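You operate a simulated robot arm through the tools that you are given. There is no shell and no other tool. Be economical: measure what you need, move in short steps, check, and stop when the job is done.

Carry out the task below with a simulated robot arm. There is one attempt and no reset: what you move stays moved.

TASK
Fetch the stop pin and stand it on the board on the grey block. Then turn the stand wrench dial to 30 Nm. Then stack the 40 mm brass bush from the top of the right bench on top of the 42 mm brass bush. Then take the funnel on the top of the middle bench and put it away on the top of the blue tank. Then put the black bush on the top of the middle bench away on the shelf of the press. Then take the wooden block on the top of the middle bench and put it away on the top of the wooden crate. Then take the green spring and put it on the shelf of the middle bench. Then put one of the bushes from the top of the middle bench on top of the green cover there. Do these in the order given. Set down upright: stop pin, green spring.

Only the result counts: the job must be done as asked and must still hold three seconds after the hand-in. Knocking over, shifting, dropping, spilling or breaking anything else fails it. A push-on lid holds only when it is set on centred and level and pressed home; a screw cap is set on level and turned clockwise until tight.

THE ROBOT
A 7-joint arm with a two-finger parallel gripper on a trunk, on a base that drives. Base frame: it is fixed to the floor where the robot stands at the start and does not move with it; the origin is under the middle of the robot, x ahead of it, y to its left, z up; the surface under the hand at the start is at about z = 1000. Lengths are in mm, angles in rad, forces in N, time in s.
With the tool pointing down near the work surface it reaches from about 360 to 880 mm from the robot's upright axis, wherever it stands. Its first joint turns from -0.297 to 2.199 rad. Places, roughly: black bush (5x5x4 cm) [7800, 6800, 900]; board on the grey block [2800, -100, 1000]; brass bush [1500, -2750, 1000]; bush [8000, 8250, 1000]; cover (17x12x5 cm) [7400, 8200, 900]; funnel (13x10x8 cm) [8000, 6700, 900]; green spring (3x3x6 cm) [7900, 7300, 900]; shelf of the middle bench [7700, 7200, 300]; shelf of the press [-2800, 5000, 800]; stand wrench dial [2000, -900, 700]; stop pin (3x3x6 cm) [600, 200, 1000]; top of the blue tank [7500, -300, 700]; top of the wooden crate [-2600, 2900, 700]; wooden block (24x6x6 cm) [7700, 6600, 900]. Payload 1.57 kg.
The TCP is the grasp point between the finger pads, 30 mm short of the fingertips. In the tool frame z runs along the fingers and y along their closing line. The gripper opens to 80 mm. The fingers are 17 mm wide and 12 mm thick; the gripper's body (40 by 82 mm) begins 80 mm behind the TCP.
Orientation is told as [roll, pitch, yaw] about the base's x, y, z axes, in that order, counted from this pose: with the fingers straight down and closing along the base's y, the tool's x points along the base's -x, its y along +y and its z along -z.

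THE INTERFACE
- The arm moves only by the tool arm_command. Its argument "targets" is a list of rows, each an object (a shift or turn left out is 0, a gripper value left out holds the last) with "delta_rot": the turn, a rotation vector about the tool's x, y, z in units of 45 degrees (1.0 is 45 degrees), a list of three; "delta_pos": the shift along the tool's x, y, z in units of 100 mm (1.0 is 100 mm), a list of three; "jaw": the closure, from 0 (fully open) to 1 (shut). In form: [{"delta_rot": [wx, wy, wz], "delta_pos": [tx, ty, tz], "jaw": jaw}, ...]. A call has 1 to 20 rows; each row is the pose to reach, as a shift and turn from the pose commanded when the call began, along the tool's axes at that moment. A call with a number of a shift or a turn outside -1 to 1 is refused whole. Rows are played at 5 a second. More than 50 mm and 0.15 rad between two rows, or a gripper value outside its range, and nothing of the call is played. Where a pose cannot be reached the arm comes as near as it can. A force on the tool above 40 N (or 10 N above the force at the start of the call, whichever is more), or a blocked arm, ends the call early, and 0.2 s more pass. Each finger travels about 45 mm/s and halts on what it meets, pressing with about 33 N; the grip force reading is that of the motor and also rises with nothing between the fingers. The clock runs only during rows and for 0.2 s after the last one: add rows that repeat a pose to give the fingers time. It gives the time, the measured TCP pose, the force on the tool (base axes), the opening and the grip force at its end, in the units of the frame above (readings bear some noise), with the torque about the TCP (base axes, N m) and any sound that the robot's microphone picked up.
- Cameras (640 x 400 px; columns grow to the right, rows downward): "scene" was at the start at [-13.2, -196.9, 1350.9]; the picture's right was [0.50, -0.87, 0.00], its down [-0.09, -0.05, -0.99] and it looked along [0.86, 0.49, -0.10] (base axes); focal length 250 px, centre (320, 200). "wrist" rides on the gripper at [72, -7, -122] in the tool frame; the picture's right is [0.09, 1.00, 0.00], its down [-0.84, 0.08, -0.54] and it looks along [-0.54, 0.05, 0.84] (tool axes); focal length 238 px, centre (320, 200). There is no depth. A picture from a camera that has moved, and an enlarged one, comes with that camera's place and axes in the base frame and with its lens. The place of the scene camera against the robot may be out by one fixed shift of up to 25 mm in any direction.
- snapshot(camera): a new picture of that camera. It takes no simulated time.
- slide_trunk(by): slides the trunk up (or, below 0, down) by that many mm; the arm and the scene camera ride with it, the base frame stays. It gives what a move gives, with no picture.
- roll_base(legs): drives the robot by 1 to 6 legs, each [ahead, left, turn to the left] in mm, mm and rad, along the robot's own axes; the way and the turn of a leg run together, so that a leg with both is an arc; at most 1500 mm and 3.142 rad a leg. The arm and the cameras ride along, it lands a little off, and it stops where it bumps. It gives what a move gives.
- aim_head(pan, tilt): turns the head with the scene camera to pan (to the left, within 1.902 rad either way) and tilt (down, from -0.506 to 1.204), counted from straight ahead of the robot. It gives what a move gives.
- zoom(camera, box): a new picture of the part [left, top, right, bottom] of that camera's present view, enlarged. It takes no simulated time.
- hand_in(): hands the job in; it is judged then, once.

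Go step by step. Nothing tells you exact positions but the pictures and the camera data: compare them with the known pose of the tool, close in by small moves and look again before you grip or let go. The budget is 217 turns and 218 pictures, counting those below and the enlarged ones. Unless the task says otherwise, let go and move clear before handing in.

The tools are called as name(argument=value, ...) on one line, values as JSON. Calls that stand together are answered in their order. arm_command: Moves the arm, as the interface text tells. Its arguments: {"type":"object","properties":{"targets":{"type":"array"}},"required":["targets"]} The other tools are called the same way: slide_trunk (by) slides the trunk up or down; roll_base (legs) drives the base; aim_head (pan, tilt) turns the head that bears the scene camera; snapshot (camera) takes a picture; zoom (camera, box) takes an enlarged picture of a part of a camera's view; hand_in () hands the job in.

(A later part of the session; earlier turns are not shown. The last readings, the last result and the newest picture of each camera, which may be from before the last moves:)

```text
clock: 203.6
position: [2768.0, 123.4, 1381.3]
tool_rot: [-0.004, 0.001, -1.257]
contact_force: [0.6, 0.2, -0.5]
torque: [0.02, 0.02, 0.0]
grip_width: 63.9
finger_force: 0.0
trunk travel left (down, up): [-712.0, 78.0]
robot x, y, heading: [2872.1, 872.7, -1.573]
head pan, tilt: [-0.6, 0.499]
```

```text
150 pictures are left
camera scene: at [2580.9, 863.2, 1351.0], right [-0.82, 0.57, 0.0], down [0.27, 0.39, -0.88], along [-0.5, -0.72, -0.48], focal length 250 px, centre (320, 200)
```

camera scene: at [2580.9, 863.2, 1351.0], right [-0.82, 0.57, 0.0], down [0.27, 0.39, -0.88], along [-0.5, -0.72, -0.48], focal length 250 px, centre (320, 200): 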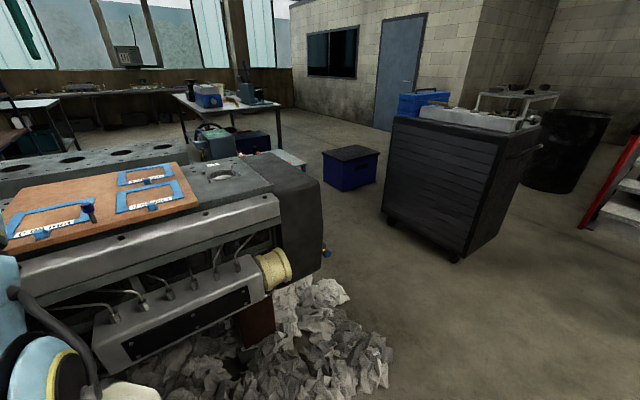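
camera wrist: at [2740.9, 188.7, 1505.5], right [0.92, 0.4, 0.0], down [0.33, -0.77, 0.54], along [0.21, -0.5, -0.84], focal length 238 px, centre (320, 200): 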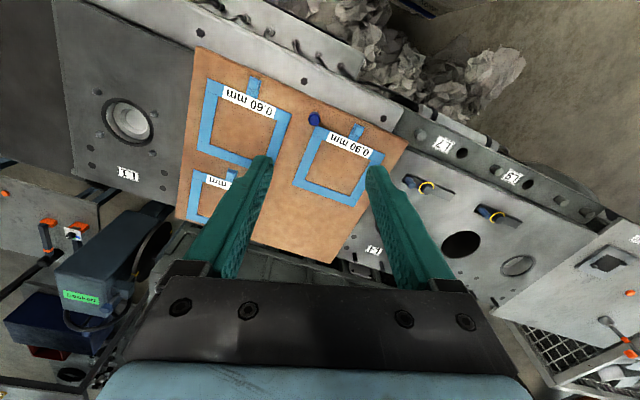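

The pin stands. Now the dial: zoom at the small table region past the block.

zoom(camera="wrist", box=[0, 160, 200, 320])

zoom(camera="scene", box=[170, 80, 410, 230])

```text
2.50 times, centred on (100, 240) of wrist
camera zoom: at [2740.9, 188.7, 1505.5], right [0.92, 0.4, 0.0], down [0.33, -0.77, 0.54], along [0.21, -0.5, -0.84], focal length 596 px, centre (870, 100)
```

zoom: 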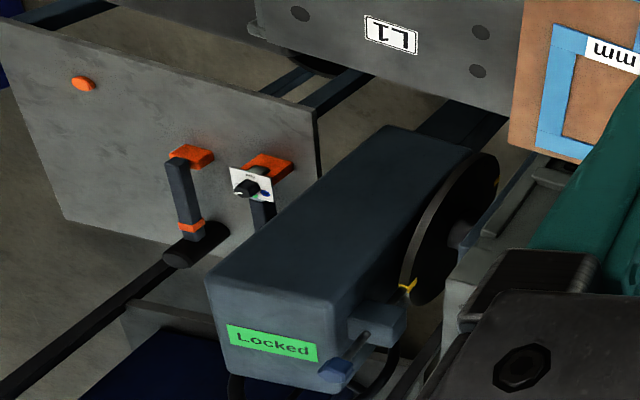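

```text
2.67 times, centred on (290, 155) of scene
camera zoom: at [2580.9, 863.2, 1351.0], right [-0.82, 0.57, 0.0], down [0.27, 0.39, -0.88], along [-0.5, -0.72, -0.48], focal length 666 px, centre (400, 320)
```

zoom: 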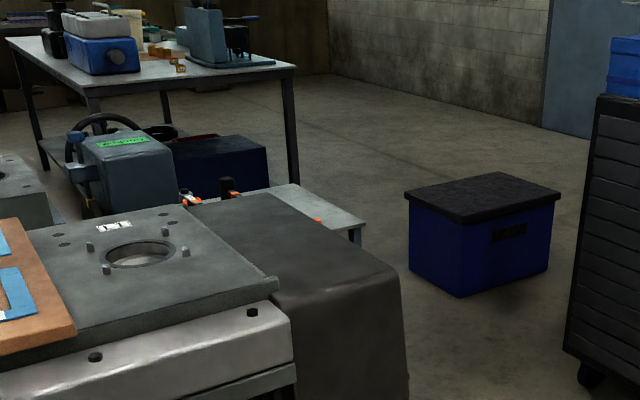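

The wrench stand with a small knob on a white plate is at about (1993, −899, 700). I'll approach from the north-west: strafe west, then go ahead (south) beside the block's end.

roll_base(legs=[[0, -1380, 0], [500, 0, 0]])

aim_head(pan=0.1, tilt=0.8)

snapshot(camera="scene")

snapshot(camera="wrist")

```text
clock: 213.0
position: [1393.0, -382.3, 1382.3]
tool_rot: [-0.004, 0.002, -1.252]
contact_force: [-0.3, 0.1, -0.9]
torque: [-0.02, 0.02, 0.0]
grip_width: 63.9
finger_force: 0.0
trunk travel left (down, up): [-712.0, 78.0]
robot x, y, heading: [1494.9, 363.5, -1.573]
head pan, tilt: [-0.6, 0.499]
```

```text
clock: 214.1
position: [1392.4, -383.8, 1382.5]
tool_rot: [-0.003, 0.003, -1.252]
contact_force: [1.0, -0.3, 0.1]
torque: [0.0, -0.03, 0.01]
grip_width: 63.9
finger_force: 0.0
trunk travel left (down, up): [-712.0, 78.0]
robot x, y, heading: [1495.4, 362.3, -1.57]
head pan, tilt: [0.099, 0.799]
```

```text
147 pictures are left
camera scene: at [1262.1, 351.9, 1325.1], right [-0.99, -0.1, 0.0], down [-0.07, 0.71, -0.7], along [0.07, -0.69, -0.72], focal length 250 px, centre (320, 200)
```

scene: 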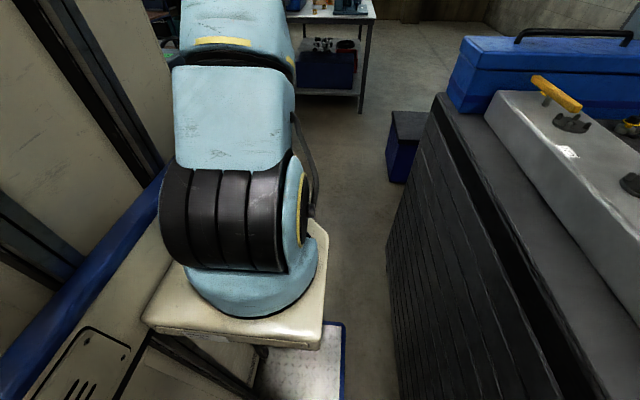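

```text
146 pictures are left
camera wrist: at [1364.7, -317.0, 1505.6], right [0.92, 0.4, 0.0], down [0.34, -0.77, 0.54], along [0.21, -0.5, -0.84], focal length 238 px, centre (320, 200)
```

wrist: 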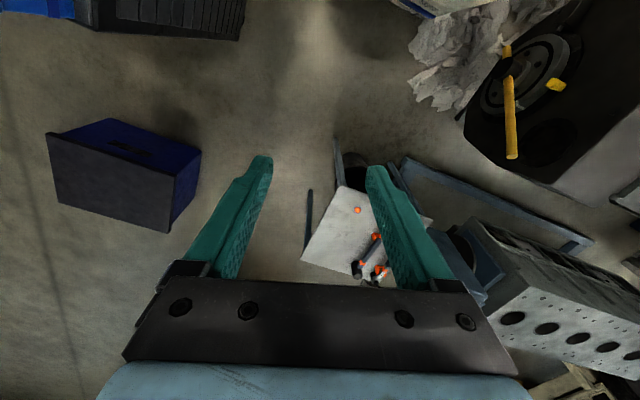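

Clear floor. Advance another ~620 mm, then bring the arm over the table to view the dial.

roll_base(legs=[[620, 0, 0]])

snapshot(camera="wrist")

```text
clock: 217.6
position: [1364.4, -1012.0, 1382.5]
tool_rot: [-0.003, 0.001, -1.279]
contact_force: [-0.5, 0.7, -0.6]
torque: [0.0, 0.0, -0.01]
grip_width: 64.0
finger_force: 0.1
trunk travel left (down, up): [-712.0, 78.0]
robot x, y, heading: [1488.9, -264.8, -1.595]
head pan, tilt: [0.099, 0.799]
```

```text
145 pictures are left
camera wrist: at [1339.8, -944.4, 1505.6], right [0.93, 0.37, 0.0], down [0.32, -0.78, 0.54], along [0.2, -0.5, -0.84], focal length 238 px, centre (320, 200)
```

wrist: 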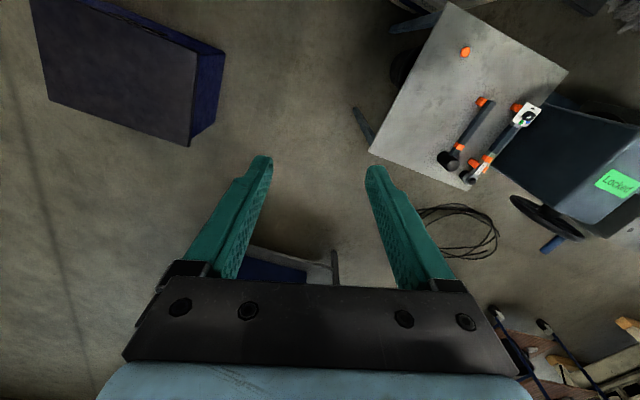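

zoom(camera="wrist", box=[420, 80, 570, 200])

```text
3.33 times, centred on (495, 140) of wrist
camera zoom: at [1339.8, -944.4, 1505.6], right [0.93, 0.37, 0.0], down [0.32, -0.78, 0.54], along [0.2, -0.5, -0.84], focal length 794 px, centre (-263, 400)
```

zoom: 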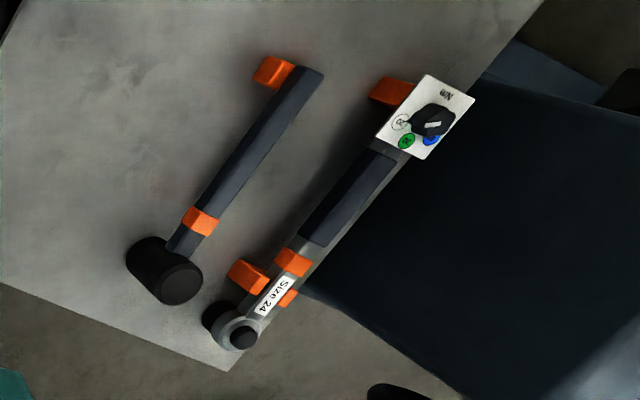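

The dial is a black knob on a white Nm plate at the wrench's end. I'll nudge ahead a bit and swing the hand over toward it.

roll_base(legs=[[45, 0, 0.02]])

arm_command(targets=[{"delta_pos": [0, 0.48, 0]}, {"delta_pos": [0, 0.96, 0]}])

arm_command(targets=[{"delta_pos": [0, 0.48, 0]}, {"delta_pos": [0, 0.96, 0]}])

arm_command(targets=[{"delta_pos": [0, 0.48, 0]}, {"delta_pos": [0, 0.96, 0]}])

arm_command(targets=[{"delta_pos": [0, 0.48, 0]}, {"delta_pos": [0, 0.96, 0]}])

arm_command(targets=[{"delta_pos": [0, 0.48, 0]}, {"delta_pos": [0, 0.96, 0]}])

slide_trunk(by=-300)

snapshot(camera="wrist")

```text
clock: 218.5
position: [1380.0, -1059.2, 1382.8]
tool_rot: [-0.004, -0.001, -1.259]
contact_force: [-0.9, 0.3, 0.1]
torque: [-0.04, -0.03, -0.01]
grip_width: 63.8
finger_force: 0.0
trunk travel left (down, up): [-712.0, 78.0]
robot x, y, heading: [1488.7, -312.4, -1.577]
head pan, tilt: [0.099, 0.799]
```

```text
clock: 219.1
position: [1469.9, -1031.2, 1382.8]
tool_rot: [-0.004, 0.0, -1.26]
contact_force: [-1.2, -0.3, 0.2]
torque: [0.05, -0.06, -0.02]
grip_width: 63.9
finger_force: 0.1
trunk travel left (down, up): [-712.0, 78.0]
robot x, y, heading: [1488.1, -313.1, -1.573]
head pan, tilt: [0.099, 0.799]
```

```text
clock: 219.7
position: [1564.9, -1002.0, 1382.2]
tool_rot: [-0.003, 0.001, -1.258]
contact_force: [-1.5, 0.7, -1.0]
torque: [-0.05, -0.07, 0.0]
grip_width: 64.2
finger_force: 0.2
trunk travel left (down, up): [-712.0, 78.0]
robot x, y, heading: [1484.3, -312.2, -1.577]
head pan, tilt: [0.099, 0.799]
```

```text
clock: 220.3
position: [1655.0, -975.3, 1382.4]
tool_rot: [-0.005, 0.001, -1.262]
contact_force: [-1.4, -0.3, 0.8]
torque: [0.0, -0.08, 0.02]
grip_width: 63.6
finger_force: 0.1
trunk travel left (down, up): [-712.0, 78.0]
robot x, y, heading: [1491.6, -312.7, -1.579]
head pan, tilt: [0.099, 0.799]
```

```text
clock: 220.9
position: [1724.8, -926.8, 1362.5]
tool_rot: [0.001, 0.0, -1.26]
contact_force: [0.0, 0.1, 0.1]
torque: [-0.01, -0.05, 0.02]
grip_width: 63.8
finger_force: 0.1
out of reach, approached as far as the arm can: row 1, 2
trunk travel left (down, up): [-712.0, 78.0]
robot x, y, heading: [1490.4, -312.8, -1.577]
head pan, tilt: [0.099, 0.799]
```

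```text
clock: 221.5
position: [1767.6, -880.7, 1339.1]
tool_rot: [-0.002, 0.002, -1.26]
contact_force: [-0.2, 0.2, -0.6]
torque: [-0.02, 0.01, 0.0]
grip_width: 63.7
finger_force: 0.1
out of reach, approached as far as the arm can: row 1, 2
trunk travel left (down, up): [-712.0, 78.0]
robot x, y, heading: [1489.3, -311.8, -1.572]
head pan, tilt: [0.099, 0.799]
```

```text
clock: 224.5
position: [1767.2, -880.0, 1038.7]
tool_rot: [-0.003, 0.002, -1.259]
contact_force: [0.5, 0.3, 0.0]
torque: [0.05, 0.02, -0.03]
grip_width: 63.9
finger_force: 0.0
trunk travel left (down, up): [-412.0, 378.0]
robot x, y, heading: [1487.4, -314.7, -1.582]
head pan, tilt: [0.099, 0.799]
```

```text
143 pictures are left
camera wrist: at [1740.5, -813.9, 1161.6], right [0.92, 0.39, 0.0], down [0.33, -0.77, 0.54], along [0.21, -0.5, -0.84], focal length 238 px, centre (320, 200)
```

wrist: 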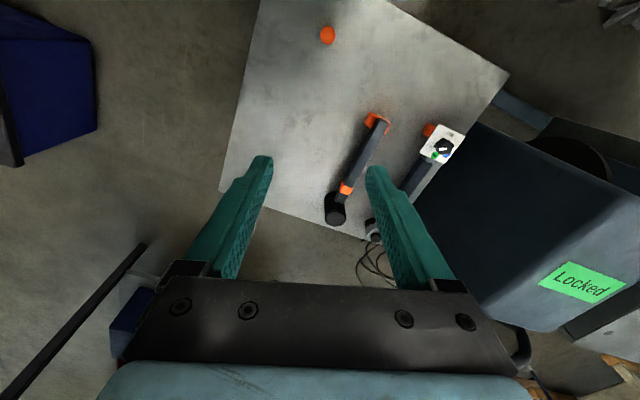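

Reach improves lower down. Lower the trunk further and move toward the dial.

slide_trunk(by=-120)

arm_command(targets=[{"delta_pos": [0, 0.48, 0]}, {"delta_pos": [-0.2, 0.96, 0]}])

arm_command(targets=[{"delta_pos": [-0.2, 0.44, 0]}, {"delta_pos": [-0.4, 0.88, 0]}])

snapshot(camera="wrist")

```text
clock: 226.0
position: [1768.0, -879.2, 917.9]
tool_rot: [-0.001, 0.001, -1.258]
contact_force: [-0.6, 0.0, 0.5]
torque: [0.0, 0.03, -0.02]
grip_width: 64.1
finger_force: 0.1
trunk travel left (down, up): [-292.0, 498.0]
robot x, y, heading: [1490.4, -309.6, -1.575]
head pan, tilt: [0.099, 0.799]
```

```text
refused: row 2 steps farther than a row can; nothing moved
```

```text
clock: 226.6
position: [1786.0, -872.4, 891.8]
tool_rot: [-0.003, -0.001, -1.259]
contact_force: [-0.5, 0.2, -0.4]
torque: [-0.01, -0.01, 0.0]
grip_width: 63.9
finger_force: 0.1
out of reach, approached as far as the arm can: row 1, 2
trunk travel left (down, up): [-292.0, 498.0]
robot x, y, heading: [1490.4, -312.7, -1.576]
head pan, tilt: [0.099, 0.799]
```

```text
142 pictures are left
camera wrist: at [1757.5, -805.8, 1014.9], right [0.92, 0.39, 0.0], down [0.33, -0.77, 0.54], along [0.21, -0.5, -0.84], focal length 238 px, centre (320, 200)
```

wrist: 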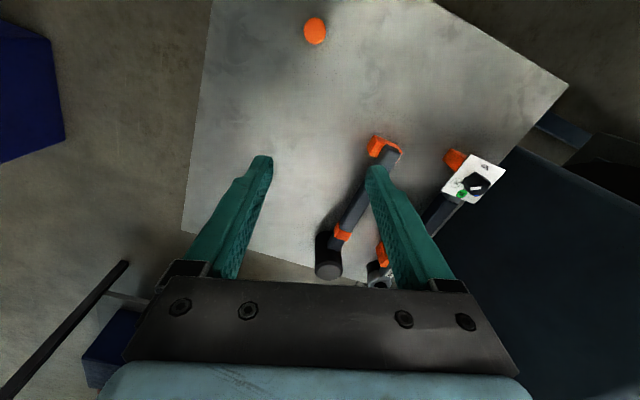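

The dial is at about (2009, −869, 740). The arm reaches farther when low relative to the trunk, so raise the trunk and lower the arm while extending.

slide_trunk(by=170)

arm_command(targets=[{"delta_pos": [0, 0, 0.48]}, {"delta_pos": [0, 0, 0.96]}])

arm_command(targets=[{"delta_pos": [0, 0.3, 0.33]}, {"delta_pos": [0, 0.6, 0.66]}, {"delta_pos": [-0.1, 0.9, 0.9]}])

snapshot(camera="wrist")

```text
clock: 228.6
position: [1785.2, -872.5, 1061.3]
tool_rot: [0.001, -0.001, -1.259]
contact_force: [-0.9, 0.3, 0.5]
torque: [0.04, -0.01, -0.01]
grip_width: 64.0
finger_force: 0.1
trunk travel left (down, up): [-462.0, 328.0]
robot x, y, heading: [1486.0, -310.7, -1.578]
head pan, tilt: [0.099, 0.799]
```

```text
clock: 229.2
position: [1783.3, -872.5, 964.6]
tool_rot: [-0.001, 0.0, -1.26]
contact_force: [-0.1, 0.0, 1.0]
torque: [0.01, -0.02, 0.01]
grip_width: 63.9
finger_force: 0.1
trunk travel left (down, up): [-462.0, 328.0]
robot x, y, heading: [1488.8, -315.1, -1.58]
head pan, tilt: [0.099, 0.799]
```

```text
clock: 229.9
position: [1838.1, -860.7, 902.5]
tool_rot: [0.0, -0.001, -1.261]
contact_force: [-0.3, 0.7, 0.4]
torque: [-0.01, -0.02, -0.04]
grip_width: 64.2
finger_force: 0.1
out of reach, approached as far as the arm can: row 2, 3
trunk travel left (down, up): [-462.0, 328.0]
robot x, y, heading: [1489.6, -314.7, -1.573]
head pan, tilt: [0.099, 0.799]
```

```text
141 pictures are left
camera wrist: at [1809.9, -794.7, 1025.0], right [0.92, 0.39, 0.0], down [0.33, -0.77, 0.54], along [0.21, -0.5, -0.84], focal length 238 px, centre (320, 200)
```

wrist: 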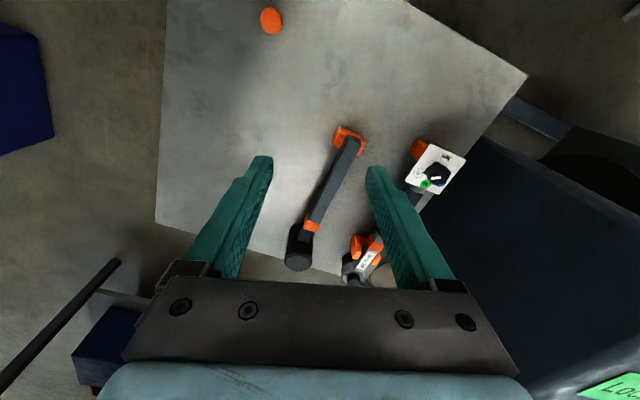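

The arm's real base is front-right of the robot, so targets should be front-right. I'll instead approach the dial from the south, heading north. First raise and tuck the hand.

slide_trunk(by=320)

arm_command(targets=[{"delta_pos": [0, -0.48, 0]}, {"delta_pos": [0, -0.96, 0]}])

arm_command(targets=[{"delta_pos": [0, -0.48, -0.1]}, {"delta_pos": [0, -0.96, -0.2]}])

arm_command(targets=[{"delta_pos": [0, -0.48, -0.1]}, {"delta_pos": [0, -0.96, -0.2]}])

arm_command(targets=[{"delta_pos": [0.2, -0.44, -0.1]}, {"delta_pos": [0.4, -0.86, -0.2]}, {"delta_pos": [0.8, -0.96, -0.3]}])

roll_base(legs=[[-1200, 0, 0]])

aim_head(pan=0, tilt=0.6)

snapshot(camera="scene")

```text
clock: 233.1
position: [1835.9, -860.3, 1221.0]
tool_rot: [-0.002, -0.001, -1.259]
contact_force: [0.1, 0.3, 0.1]
torque: [0.01, -0.03, -0.01]
grip_width: 63.8
finger_force: 0.2
trunk travel left (down, up): [-782.0, 8.0]
robot x, y, heading: [1490.6, -312.6, -1.577]
head pan, tilt: [0.099, 0.799]
```

```text
clock: 233.7
position: [1745.5, -892.7, 1220.8]
tool_rot: [0.0, -0.001, -1.26]
contact_force: [0.6, -0.2, -0.3]
torque: [0.01, 0.03, 0.01]
grip_width: 64.0
finger_force: 0.1
trunk travel left (down, up): [-782.0, 8.0]
robot x, y, heading: [1491.6, -310.9, -1.571]
head pan, tilt: [0.099, 0.799]
```

```text
clock: 234.3
position: [1653.1, -922.4, 1243.6]
tool_rot: [0.0, -0.001, -1.26]
contact_force: [-0.2, -0.8, 0.5]
torque: [0.05, 0.04, 0.0]
grip_width: 64.2
finger_force: 0.1
trunk travel left (down, up): [-782.0, 8.0]
robot x, y, heading: [1488.0, -310.0, -1.572]
head pan, tilt: [0.099, 0.799]
```

```text
clock: 234.9
position: [1562.5, -949.4, 1262.4]
tool_rot: [-0.001, 0.002, -1.258]
contact_force: [-0.1, 0.2, 0.6]
torque: [0.03, 0.01, -0.04]
grip_width: 63.9
finger_force: 0.1
trunk travel left (down, up): [-782.0, 8.0]
robot x, y, heading: [1489.7, -310.2, -1.574]
head pan, tilt: [0.099, 0.799]
```

```text
clock: 235.7
position: [1446.5, -904.1, 1290.1]
tool_rot: [0.001, 0.003, -1.257]
contact_force: [0.4, -0.6, 0.4]
torque: [0.05, 0.0, -0.01]
grip_width: 64.2
finger_force: 0.0
trunk travel left (down, up): [-782.0, 8.0]
robot x, y, heading: [1490.9, -311.1, -1.572]
head pan, tilt: [0.099, 0.799]
```

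```text
clock: 241.7
position: [1451.9, 272.0, 1290.1]
tool_rot: [0.001, 0.0, -1.275]
contact_force: [0.1, -0.3, -0.3]
torque: [-0.02, 0.0, -0.01]
grip_width: 63.9
finger_force: 0.0
trunk travel left (down, up): [-782.0, 8.0]
robot x, y, heading: [1503.7, 862.3, -1.59]
head pan, tilt: [0.099, 0.799]
```

```text
clock: 242.4
position: [1450.9, 272.4, 1291.7]
tool_rot: [0.0, 0.001, -1.277]
contact_force: [-0.1, 0.0, 0.1]
torque: [0.03, 0.01, 0.02]
grip_width: 64.2
finger_force: 0.0
trunk travel left (down, up): [-782.0, 8.0]
robot x, y, heading: [1501.8, 863.3, -1.587]
head pan, tilt: [0.0, 0.6]
```

```text
140 pictures are left
camera scene: at [1260.7, 846.1, 1411.9], right [-1.0, 0.02, 0.0], down [0.01, 0.57, -0.82], along [-0.02, -0.82, -0.57], focal length 250 px, centre (320, 200)
```

scene: 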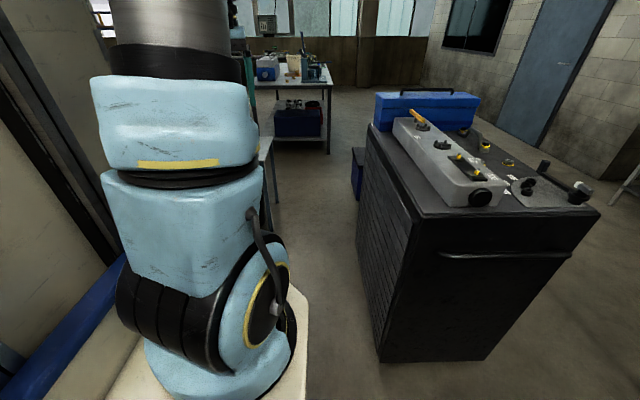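

I'll go south through the corridor between the black cabinet (east face ≈945) and the small table (west edge ≈1643), centred at x≈1295, checking the sides.

roll_base(legs=[[0, -207, 0.016], [550, 0, 0]])

aim_head(pan=-0.3, tilt=1.1)

snapshot(camera="scene")

snapshot(camera="wrist")

```text
clock: 245.2
position: [1245.4, 136.9, 1289.6]
tool_rot: [0.0, 0.001, -1.272]
contact_force: [0.4, 0.4, -0.7]
torque: [-0.01, 0.02, -0.02]
grip_width: 63.8
finger_force: 0.1
trunk travel left (down, up): [-782.0, 8.0]
robot x, y, heading: [1296.5, 728.6, -1.59]
head pan, tilt: [0.0, 0.6]
stopped in leg 2: the robot was blocked; the commanded pose is now the measured one
```

```text
clock: 246.2
position: [1246.2, 137.2, 1290.1]
tool_rot: [0.001, 0.001, -1.273]
contact_force: [0.9, 0.0, 0.8]
torque: [-0.01, -0.01, -0.01]
grip_width: 64.1
finger_force: 0.1
trunk travel left (down, up): [-782.0, 8.0]
robot x, y, heading: [1295.4, 727.4, -1.588]
head pan, tilt: [-0.3, 1.1]
```

```text
139 pictures are left
camera scene: at [1035.3, 739.2, 1373.3], right [-0.95, 0.31, 0.0], down [0.28, 0.85, -0.45], along [-0.14, -0.43, -0.89], focal length 250 px, centre (320, 200)
```

scene: 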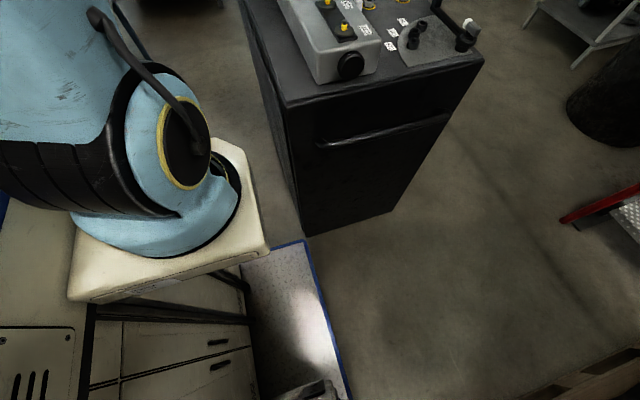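

```text
138 pictures are left
camera wrist: at [1219.0, 203.8, 1412.6], right [0.92, 0.38, 0.0], down [0.32, -0.78, 0.54], along [0.21, -0.5, -0.84], focal length 238 px, centre (320, 200)
```

wrist: 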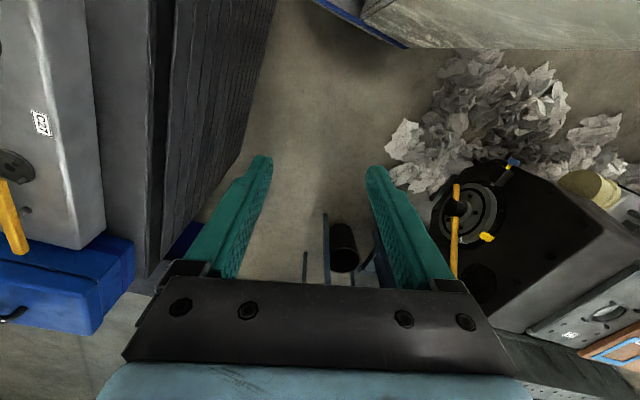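

I was blocked by the cabinet's north-east corner — its face is at x≈1000, so this corridor is too narrow. I'll back out and take the known loop east, then come at the dial from the south.

roll_base(legs=[[-180, 0, 0], [0, 0, 1.588], [1500, 0, 0], [1500, 0, 0]])

aim_head(pan=-0.2, tilt=0.5)

snapshot(camera="scene")

```text
clock: 265.5
position: [4870.6, 873.1, 1289.4]
tool_rot: [0.0, 0.002, 0.314]
contact_force: [-0.4, -0.3, -0.3]
torque: [0.01, 0.01, 0.01]
grip_width: 64.3
finger_force: 0.0
trunk travel left (down, up): [-782.0, 8.0]
robot x, y, heading: [4280.4, 914.7, 0.001]
head pan, tilt: [-0.3, 1.1]
```

```text
clock: 266.5
position: [4869.5, 873.6, 1289.8]
tool_rot: [0.001, 0.002, 0.315]
contact_force: [0.3, -0.5, 0.7]
torque: [0.0, 0.01, 0.03]
grip_width: 64.2
finger_force: 0.1
trunk travel left (down, up): [-782.0, 8.0]
robot x, y, heading: [4274.2, 915.0, 0.004]
head pan, tilt: [-0.201, 0.499]
```

```text
137 pictures are left
camera scene: at [4273.4, 654.1, 1420.9], right [-0.2, -0.98, 0.0], down [-0.47, 0.1, -0.88], along [0.86, -0.18, -0.48], focal length 250 px, centre (320, 200)
```

scene: 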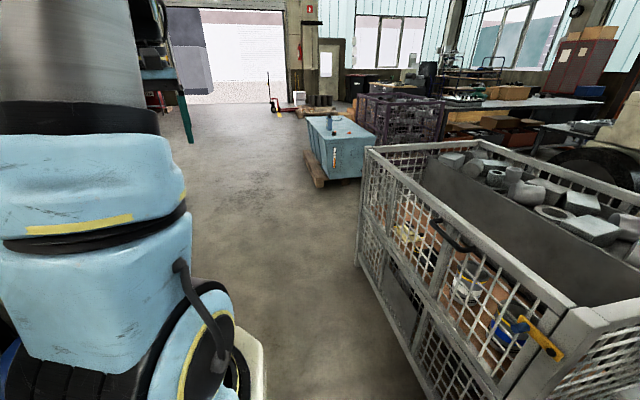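

roll_base(legs=[[1015, 0, 0], [1015, 0, 0], [0, -1080, 0], [0, -1080, 0]])

snapshot(camera="scene")

```text
clock: 287.1
position: [6972.8, -1258.9, 1289.5]
tool_rot: [-0.001, 0.003, 0.338]
contact_force: [-0.3, 0.3, 0.8]
torque: [0.0, -0.05, -0.02]
grip_width: 63.9
finger_force: 0.0
trunk travel left (down, up): [-782.0, 8.0]
robot x, y, heading: [6381.7, -1229.2, 0.024]
head pan, tilt: [-0.201, 0.499]
```

```text
136 pictures are left
camera scene: at [6380.9, -1491.5, 1421.0], right [-0.18, -0.98, 0.0], down [-0.47, 0.09, -0.88], along [0.86, -0.16, -0.48], focal length 250 px, centre (320, 200)
```

scene: 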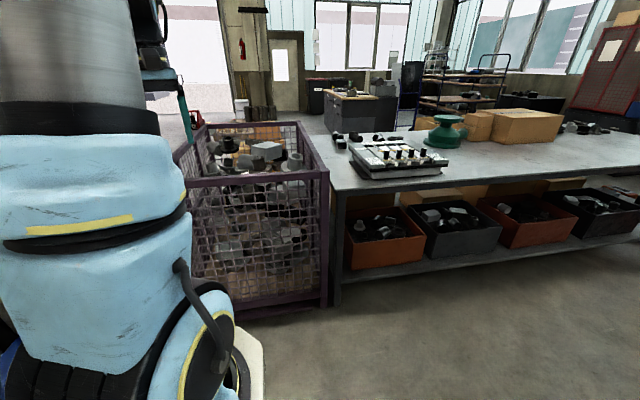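

roll_base(legs=[[0, 0, -0.024], [-990, 0, 0], [-990, 0, 0]])

roll_base(legs=[[0, -390, 0], [-1000, 0, 0]])

```text
clock: 297.3
position: [4995.7, -1266.5, 1288.1]
tool_rot: [0.0, 0.001, 0.308]
contact_force: [0.5, 0.2, -0.2]
torque: [0.03, -0.02, 0.02]
grip_width: 63.7
finger_force: 0.1
trunk travel left (down, up): [-782.0, 8.0]
robot x, y, heading: [4405.2, -1223.7, -0.01]
head pan, tilt: [-0.201, 0.499]
```

```text
clock: 304.5
position: [3992.0, -1644.9, 1289.0]
tool_rot: [-0.001, 0.003, 0.302]
contact_force: [0.3, -0.6, 0.2]
torque: [-0.01, 0.02, 0.02]
grip_width: 63.9
finger_force: 0.0
trunk travel left (down, up): [-782.0, 8.0]
robot x, y, heading: [3401.1, -1594.1, -0.011]
head pan, tilt: [-0.201, 0.499]
```

roll_base(legs=[[0, -60, 0], [0, 0, 1.582], [0, 900, 0]])

snapshot(camera="wrist")

aim_head(pan=0, tilt=0.8)

snapshot(camera="scene")

```text
clock: 313.6
position: [2559.1, -1037.3, 1289.7]
tool_rot: [0.0, 0.003, 1.855]
contact_force: [-0.5, -0.8, -0.5]
torque: [-0.01, -0.02, -0.01]
grip_width: 64.0
finger_force: 0.1
trunk travel left (down, up): [-782.0, 8.0]
robot x, y, heading: [2497.1, -1629.9, 1.54]
head pan, tilt: [-0.201, 0.499]
```

```text
135 pictures are left
camera wrist: at [2585.7, -1104.6, 1412.6], right [-0.93, -0.37, 0.0], down [-0.31, 0.78, 0.54], along [-0.2, 0.5, -0.84], focal length 238 px, centre (320, 200)
```

wrist: 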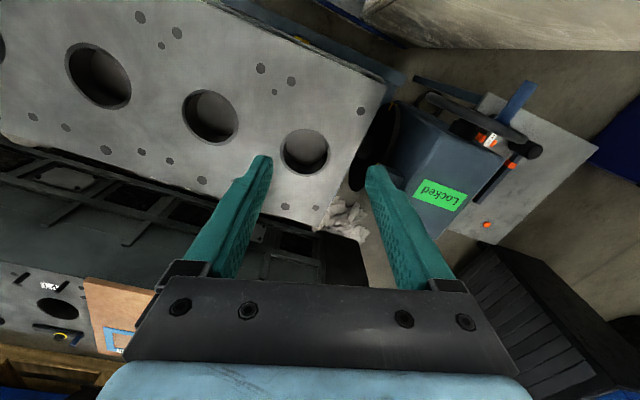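

```text
clock: 314.4
position: [2557.6, -1037.8, 1290.6]
tool_rot: [-0.001, 0.002, 1.855]
contact_force: [-0.3, -0.5, -0.5]
torque: [0.05, 0.0, -0.01]
grip_width: 64.1
finger_force: 0.0
trunk travel left (down, up): [-782.0, 8.0]
robot x, y, heading: [2500.8, -1625.9, 1.539]
head pan, tilt: [0.0, 0.799]
```

```text
134 pictures are left
camera scene: at [2716.0, -1647.0, 1395.1], right [1.0, -0.03, 0.0], down [-0.02, -0.72, -0.7], along [0.02, 0.7, -0.72], focal length 250 px, centre (320, 200)
```

scene: 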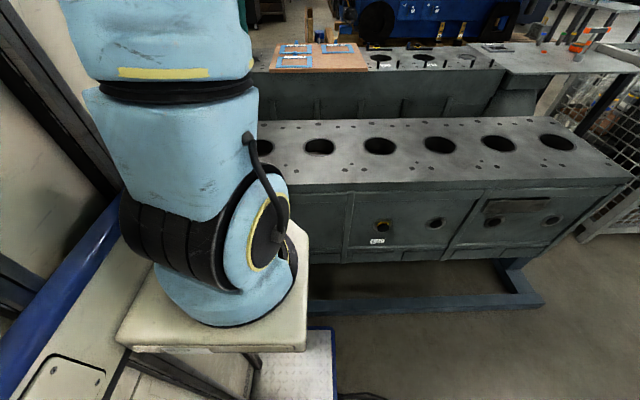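

Now strafe west to x≈1850.

roll_base(legs=[[0, 300, 0.031], [0, 350, 0]])

snapshot(camera="wrist")

snapshot(camera="scene")

```text
clock: 318.3
position: [1896.9, -1033.7, 1290.8]
tool_rot: [0.0, 0.003, 1.886]
contact_force: [0.1, 0.4, 0.7]
torque: [-0.02, 0.0, -0.01]
grip_width: 63.9
finger_force: 0.1
trunk travel left (down, up): [-782.0, 8.0]
robot x, y, heading: [1857.3, -1621.9, 1.573]
head pan, tilt: [0.0, 0.799]
```

```text
133 pictures are left
camera wrist: at [1926.2, -1098.3, 1412.5], right [-0.92, -0.4, 0.0], down [-0.33, 0.77, 0.54], along [-0.22, 0.5, -0.84], focal length 238 px, centre (320, 200)
```

wrist: 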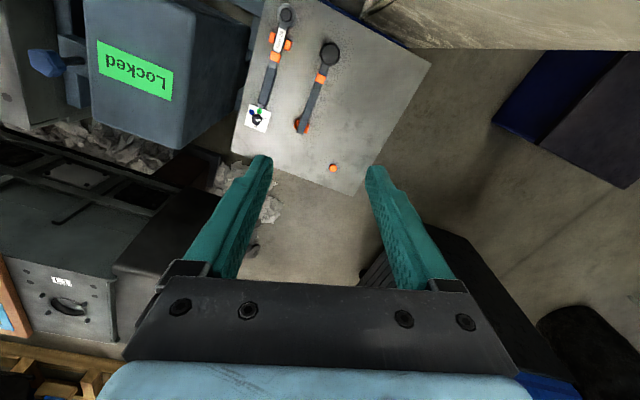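

```text
132 pictures are left
camera scene: at [2072.8, -1636.0, 1395.0], right [1.0, 0.0, 0.0], down [0.0, -0.72, -0.7], along [0.0, 0.7, -0.72], focal length 250 px, centre (320, 200)
```

scene: 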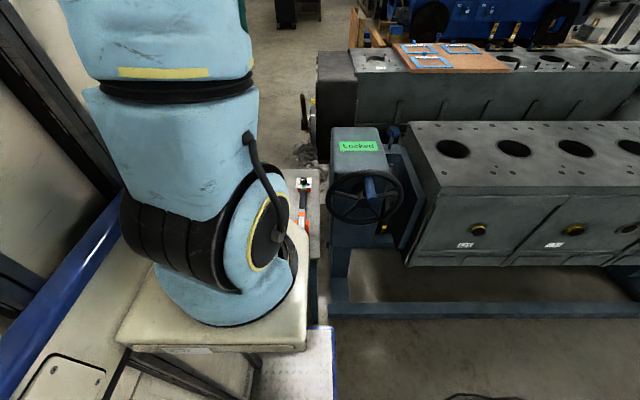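

The dial is now front of me at about (2012, −872). Zoom in to read it.

zoom(camera="wrist", box=[230, 90, 290, 140])

slide_trunk(by=-250)

arm_command(targets=[{"delta_pos": [-0.1, -0.44, 0]}, {"delta_pos": [-0.2, -0.9, 0]}])

snapshot(camera="wrist")

```text
8.00 times, centred on (260, 115) of wrist
camera zoom: at [1926.2, -1098.3, 1412.5], right [-0.92, -0.4, 0.0], down [-0.33, 0.77, 0.54], along [-0.22, 0.5, -0.84], focal length 1907 px, centre (800, 880)
```

zoom: 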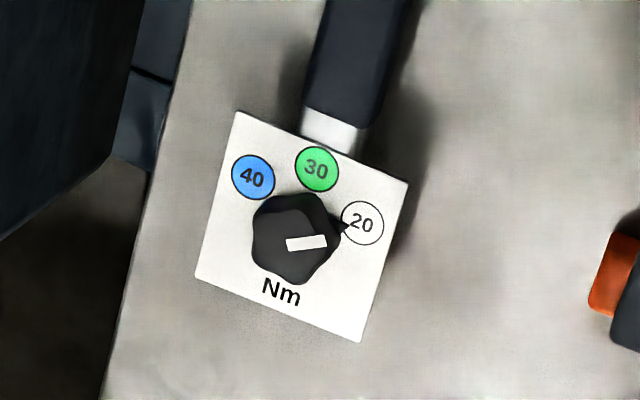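

```text
clock: 320.9
position: [1897.0, -1033.1, 1039.2]
tool_rot: [0.001, 0.002, 1.887]
contact_force: [-0.4, 0.5, 0.8]
torque: [-0.01, 0.0, -0.03]
grip_width: 64.0
finger_force: 0.0
trunk travel left (down, up): [-532.0, 258.0]
robot x, y, heading: [1855.7, -1622.5, 1.569]
head pan, tilt: [0.0, 0.799]
```

```text
clock: 321.4
position: [1975.2, -985.6, 1036.9]
tool_rot: [-0.001, -0.002, 1.887]
contact_force: [-1.1, 0.6, -0.4]
torque: [-0.02, -0.02, -0.01]
grip_width: 63.9
finger_force: 0.1
trunk travel left (down, up): [-532.0, 258.0]
robot x, y, heading: [1858.2, -1624.9, 1.575]
head pan, tilt: [0.0, 0.799]
```

```text
130 pictures are left
camera wrist: at [2004.8, -1051.8, 1161.2], right [-0.92, -0.4, 0.0], down [-0.33, 0.77, 0.54], along [-0.22, 0.5, -0.84], focal length 238 px, centre (320, 200)
```

wrist: 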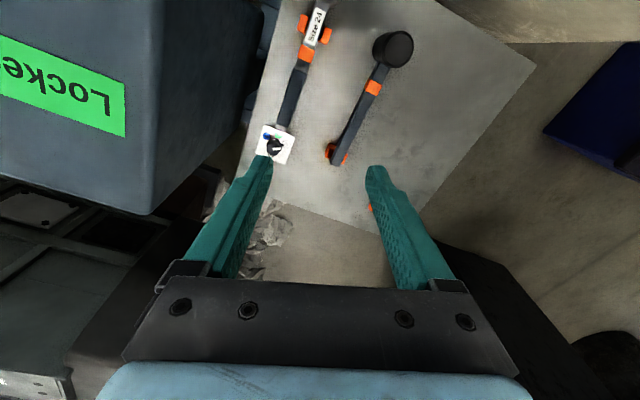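

The dial points at 20; 30 is 60° counter-clockwise seen from above. I'll turn the wrist back by 60° first and move above the knob (≈2015, −872).

arm_command(targets=[{"delta_pos": [-0.16, -0.12, 0.05], "delta_rot": [0, 0, 0.17]}, {"delta_pos": [-0.32, -0.24, 0.1], "delta_rot": [0, 0, 0.34]}, {"delta_pos": [-0.48, -0.36, 0.15], "delta_rot": [0, 0, 0.51]}, {"delta_pos": [-0.64, -0.48, 0.2], "delta_rot": [0, 0, 0.68]}, {"delta_pos": [-0.8, -0.6, 0.25], "delta_rot": [0, 0, 0.85]}, {"delta_pos": [-0.96, -0.735, 0.3], "delta_rot": [0, 0, 1.0]}])

arm_command(targets=[{"delta_pos": [0, 0, 0.2], "delta_rot": [0, 0, 0.17]}, {"delta_pos": [0, 0, 0.4], "delta_rot": [0, 0, 0.333]}])

snapshot(camera="wrist")

```text
clock: 322.9
position: [2015.1, -872.8, 1010.6]
tool_rot: [-0.003, 0.002, 1.098]
contact_force: [-0.2, -0.1, 0.5]
torque: [0.01, 0.01, 0.01]
grip_width: 64.0
finger_force: 0.1
trunk travel left (down, up): [-532.0, 258.0]
robot x, y, heading: [1857.8, -1624.7, 1.566]
head pan, tilt: [0.0, 0.799]
```

```text
clock: 323.4
position: [2016.0, -872.1, 968.0]
tool_rot: [-0.001, 0.0, 0.837]
contact_force: [-0.5, -0.1, 0.3]
torque: [-0.01, 0.01, 0.04]
grip_width: 64.0
finger_force: 0.0
trunk travel left (down, up): [-532.0, 258.0]
robot x, y, heading: [1855.7, -1623.3, 1.574]
head pan, tilt: [0.0, 0.799]
```

```text
129 pictures are left
camera wrist: at [1973.5, -929.5, 1091.5], right [-0.8, 0.6, 0.0], down [0.5, 0.67, 0.54], along [0.32, 0.43, -0.84], focal length 238 px, centre (320, 200)
```

wrist: 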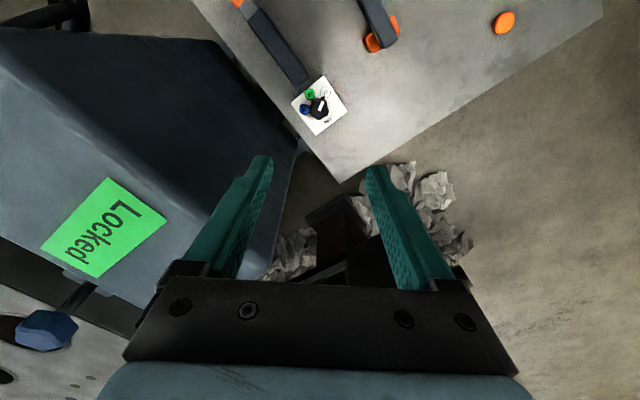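

Well aligned over the knob. Lower in stages.

arm_command(targets=[{"delta_pos": [0, 0, 0.4]}, {"delta_pos": [0, 0, 0.8]}, {"delta_pos": [0, 0, 1.0]}])

arm_command(targets=[{"delta_pos": [0, 0, 0.35], "jaw": 0.25}])

snapshot(camera="wrist")

zoom(camera="wrist", box=[260, 110, 380, 200])

```text
clock: 324.2
position: [2016.4, -872.3, 868.1]
tool_rot: [0.0, -0.001, 0.84]
contact_force: [0.1, -0.6, 0.7]
torque: [0.03, -0.02, -0.03]
grip_width: 63.9
finger_force: 0.2
trunk travel left (down, up): [-532.0, 258.0]
robot x, y, heading: [1855.7, -1626.4, 1.569]
head pan, tilt: [0.0, 0.799]
```

```text
clock: 324.6
position: [2015.4, -871.6, 833.1]
tool_rot: [-0.003, 0.002, 0.839]
contact_force: [0.8, 0.2, -0.3]
torque: [0.0, 0.0, -0.01]
grip_width: 60.0
finger_force: 0.0
trunk travel left (down, up): [-532.0, 258.0]
robot x, y, heading: [1855.5, -1622.6, 1.569]
head pan, tilt: [0.0, 0.799]
```

```text
128 pictures are left
camera wrist: at [1972.8, -929.3, 956.8], right [-0.8, 0.6, 0.0], down [0.5, 0.68, 0.54], along [0.32, 0.43, -0.84], focal length 238 px, centre (320, 200)
```

wrist: 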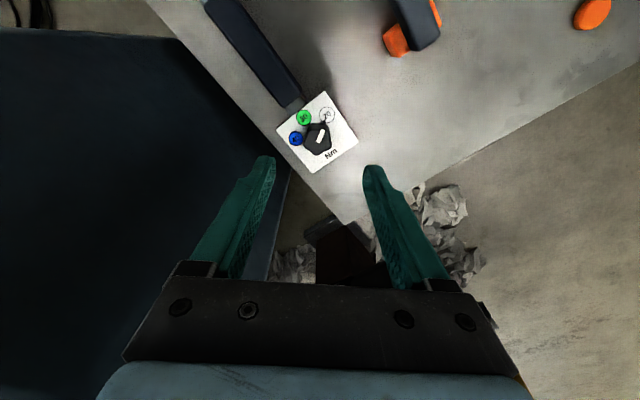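

```text
4.44 times, centred on (320, 155) of wrist
camera zoom: at [1972.8, -929.3, 956.8], right [-0.8, 0.6, 0.0], down [0.5, 0.68, 0.54], along [0.32, 0.43, -0.84], focal length 1059 px, centre (320, 400)
```

zoom: 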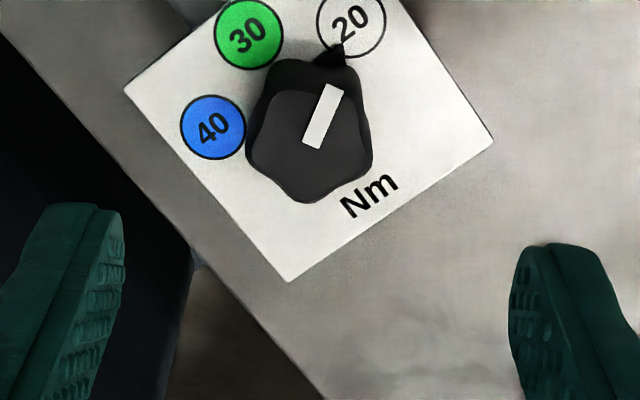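

Knob top at about (2013, −879, 770). Shift slightly, lower so the tips straddle the knob, and look.

arm_command(targets=[{"delta_pos": [0.065, -0.032, 0.1], "jaw": 0.4}, {"delta_pos": [0.065, -0.032, 0.3], "jaw": 0.4}, {"delta_pos": [0.065, -0.032, 0.44], "jaw": 0.4}, {"delta_pos": [0.065, -0.032, 0.44], "jaw": 0.4}])

zoom(camera="wrist", box=[240, 110, 400, 230])

```text
clock: 325.6
position: [2013.7, -878.0, 790.1]
tool_rot: [0.0, 0.003, 0.84]
contact_force: [0.0, -0.5, -1.7]
torque: [0.03, -0.01, 0.03]
grip_width: 48.2
finger_force: 0.1
trunk travel left (down, up): [-532.0, 258.0]
robot x, y, heading: [1858.2, -1627.6, 1.572]
head pan, tilt: [0.0, 0.799]
```

```text
3.33 times, centred on (320, 170) of wrist
camera zoom: at [1971.7, -936.1, 912.9], right [-0.8, 0.6, 0.0], down [0.5, 0.68, 0.54], along [0.32, 0.43, -0.84], focal length 794 px, centre (320, 300)
```

zoom: 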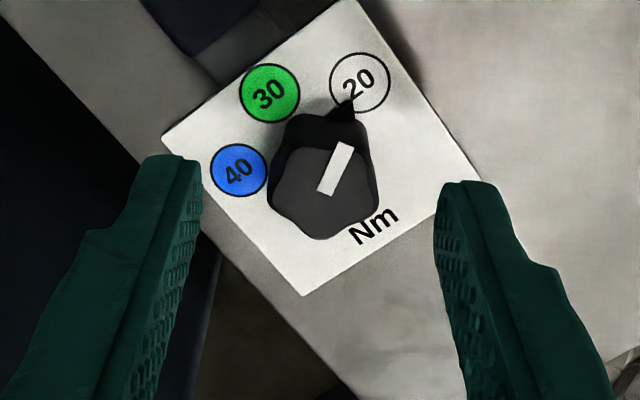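

The knob top is about at tip level; lower another 14 mm, then close.

arm_command(targets=[{"delta_pos": [0.01, 0, 0.07]}, {"delta_pos": [0.01, 0, 0.14]}, {"delta_pos": [0.01, 0, 0.14]}])

zoom(camera="wrist", box=[240, 110, 400, 230])

```text
clock: 326.4
position: [2014.6, -878.8, 776.4]
tool_rot: [-0.002, 0.003, 0.84]
contact_force: [-0.4, 0.2, -0.2]
torque: [0.01, -0.01, 0.01]
grip_width: 48.0
finger_force: 0.1
trunk travel left (down, up): [-532.0, 258.0]
robot x, y, heading: [1857.4, -1627.0, 1.569]
head pan, tilt: [0.0, 0.799]
```

```text
3.33 times, centred on (320, 170) of wrist
camera zoom: at [1971.9, -936.0, 899.4], right [-0.8, 0.6, 0.0], down [0.5, 0.68, 0.54], along [0.32, 0.43, -0.84], focal length 794 px, centre (320, 300)
```

zoom: 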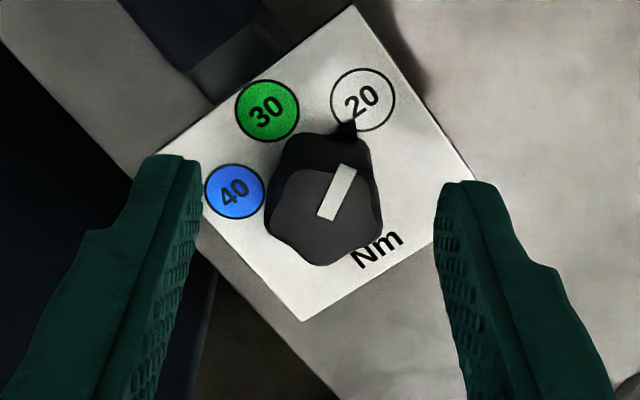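

arm_command(targets=[{"delta_pos": [0, 0, 0.05]}, {"delta_pos": [0, 0, 0.05], "jaw": 1}, {"delta_pos": [0, 0, 0.05], "jaw": 1}, {"delta_pos": [0, 0, 0.05], "jaw": 1}, {"delta_pos": [0, 0, 0.05], "jaw": 1}])

zoom(camera="wrist", box=[240, 110, 400, 230])

```text
clock: 327.6
position: [2013.6, -879.2, 771.8]
tool_rot: [0.001, 0.002, 0.839]
contact_force: [-0.9, -0.6, 0.2]
torque: [0.02, -0.02, -0.01]
grip_width: 0.0
finger_force: 21.5
trunk travel left (down, up): [-532.0, 258.0]
robot x, y, heading: [1859.7, -1623.2, 1.572]
head pan, tilt: [0.0, 0.799]
```

```text
3.33 times, centred on (320, 170) of wrist
camera zoom: at [1971.7, -936.2, 894.6], right [-0.8, 0.6, 0.0], down [0.5, 0.68, 0.54], along [0.32, 0.43, -0.84], focal length 794 px, centre (320, 300)
```

zoom: 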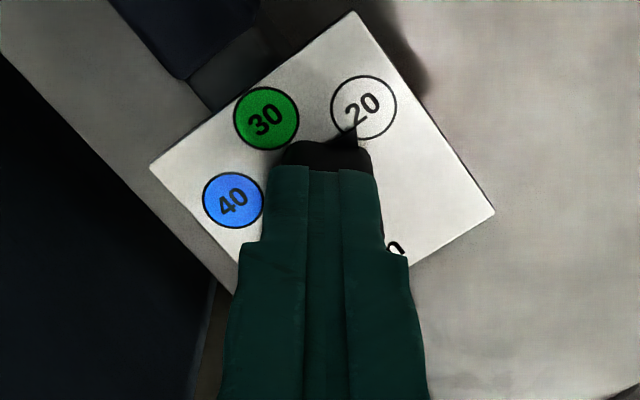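

The fingers closed above the knob, so it's lower than I thought (top ≲740); recompute centre ≈(2020, −870). Open, recentre, lower with force watch.

arm_command(targets=[{"delta_pos": [0, 0, -0.1], "jaw": 0.4}, {"delta_pos": [0, 0, -0.1], "jaw": 0.4}, {"delta_pos": [0, 0, -0.1], "jaw": 0.4}, {"delta_pos": [-0.107, 0.01, -0.1], "jaw": 0.4}, {"delta_pos": [-0.107, 0.01, 0.0], "jaw": 0.4}, {"delta_pos": [-0.107, 0.01, 0.05], "jaw": 0.4}, {"delta_pos": [-0.107, 0.01, 0.1], "jaw": 0.4}])

zoom(camera="wrist", box=[240, 110, 400, 230])

```text
clock: 329.2
position: [2020.7, -871.0, 760.5]
tool_rot: [0.0, 0.001, 0.839]
contact_force: [0.3, 0.2, 0.3]
torque: [0.01, 0.03, 0.02]
grip_width: 48.0
finger_force: 0.0
trunk travel left (down, up): [-532.0, 258.0]
robot x, y, heading: [1854.4, -1623.5, 1.572]
head pan, tilt: [0.0, 0.799]
```

```text
3.33 times, centred on (320, 170) of wrist
camera zoom: at [1977.7, -928.4, 883.8], right [-0.8, 0.6, 0.0], down [0.5, 0.68, 0.54], along [0.32, 0.43, -0.84], focal length 794 px, centre (320, 300)
```

zoom: 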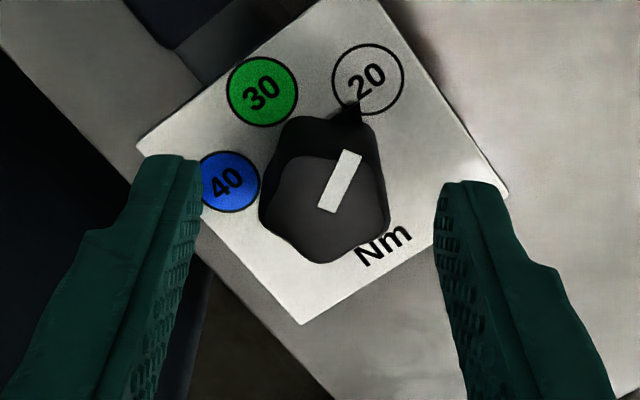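

Better centred. Descend slowly with force watch.

arm_command(targets=[{"delta_pos": [0, 0, 0.03]}, {"delta_pos": [0, 0, 0.06]}, {"delta_pos": [0, 0, 0.09]}, {"delta_pos": [0, 0, 0.12]}])

zoom(camera="wrist", box=[240, 110, 400, 230])

```text
clock: 330.2
position: [2019.5, -870.2, 749.9]
tool_rot: [-0.001, 0.001, 0.84]
contact_force: [0.6, -0.2, 0.2]
torque: [-0.03, 0.05, 0.03]
grip_width: 47.9
finger_force: 0.0
trunk travel left (down, up): [-532.0, 258.0]
robot x, y, heading: [1856.9, -1622.7, 1.569]
head pan, tilt: [0.0, 0.799]
```

```text
3.33 times, centred on (320, 170) of wrist
camera zoom: at [1978.0, -928.1, 872.4], right [-0.8, 0.6, 0.0], down [0.5, 0.68, 0.54], along [0.32, 0.43, -0.84], focal length 794 px, centre (320, 300)
```

zoom: 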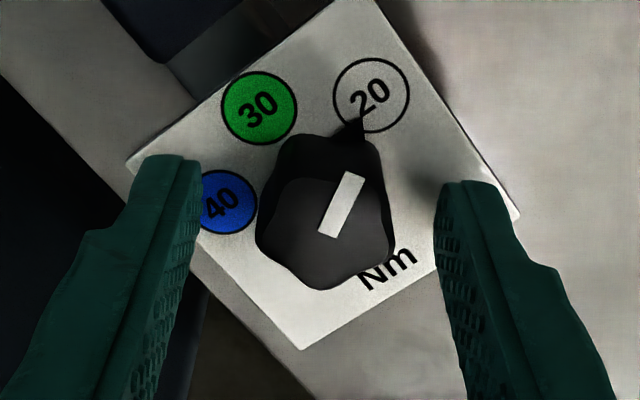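

arm_command(targets=[{"delta_pos": [0, 0, 0], "jaw": 0.6}, {"delta_pos": [0, 0, 0], "jaw": 0.8}, {"delta_pos": [0, 0, 0], "jaw": 1}, {"delta_pos": [0, 0, 0], "jaw": 1}, {"delta_pos": [0, 0, 0], "jaw": 1}])

zoom(camera="wrist", box=[240, 110, 400, 230])

```text
clock: 331.4
position: [2019.8, -870.3, 749.3]
tool_rot: [0.001, 0.001, 0.84]
contact_force: [-0.9, 2.9, 0.3]
torque: [0.31, 0.08, -0.02]
grip_width: 26.1
finger_force: 33.0
trunk travel left (down, up): [-532.0, 258.0]
robot x, y, heading: [1857.7, -1623.3, 1.567]
head pan, tilt: [0.0, 0.799]
```

```text
3.33 times, centred on (320, 170) of wrist
camera zoom: at [1978.0, -927.9, 872.5], right [-0.8, 0.6, 0.0], down [0.5, 0.68, 0.54], along [0.32, 0.43, -0.84], focal length 794 px, centre (320, 300)
```

zoom: 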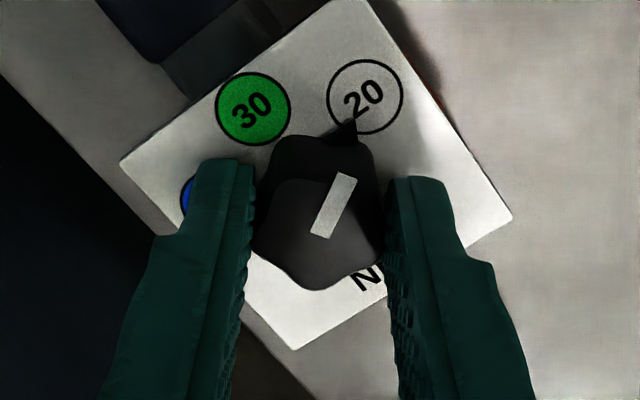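

Gripped the knob (26 mm). Turn counter-clockwise toward 30.

arm_command(targets=[{"delta_rot": [0, 0, -0.15]}, {"delta_rot": [0, 0, -0.3]}, {"delta_rot": [0, 0, -0.45]}, {"delta_rot": [0, 0, -0.6]}, {"delta_rot": [0, 0, -0.75]}, {"delta_rot": [0, 0, -0.9]}, {"delta_rot": [0, 0, -1.0]}])

zoom(camera="wrist", box=[240, 110, 400, 230])

```text
clock: 333.1
position: [2020.7, -871.1, 749.8]
tool_rot: [0.001, -0.001, 1.629]
contact_force: [4.8, 3.6, 5.5]
torque: [0.39, -0.12, 0.03]
grip_width: 26.1
finger_force: 33.1
trunk travel left (down, up): [-532.0, 258.0]
robot x, y, heading: [1858.1, -1625.7, 1.573]
head pan, tilt: [0.0, 0.799]
```

```text
3.33 times, centred on (320, 170) of wrist
camera zoom: at [2031.3, -942.2, 872.5], right [-0.99, -0.15, 0.0], down [-0.12, 0.83, 0.54], along [-0.08, 0.54, -0.84], focal length 794 px, centre (320, 300)
```

zoom: 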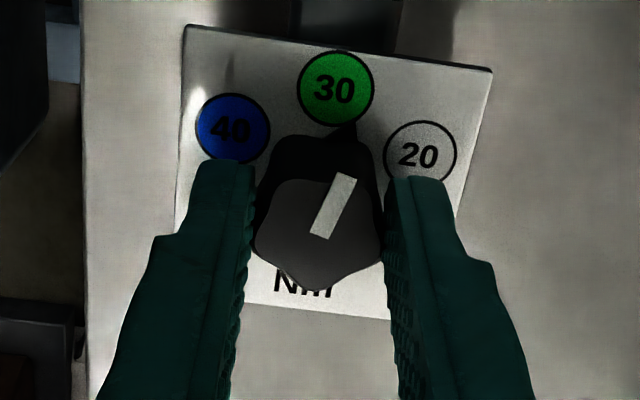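

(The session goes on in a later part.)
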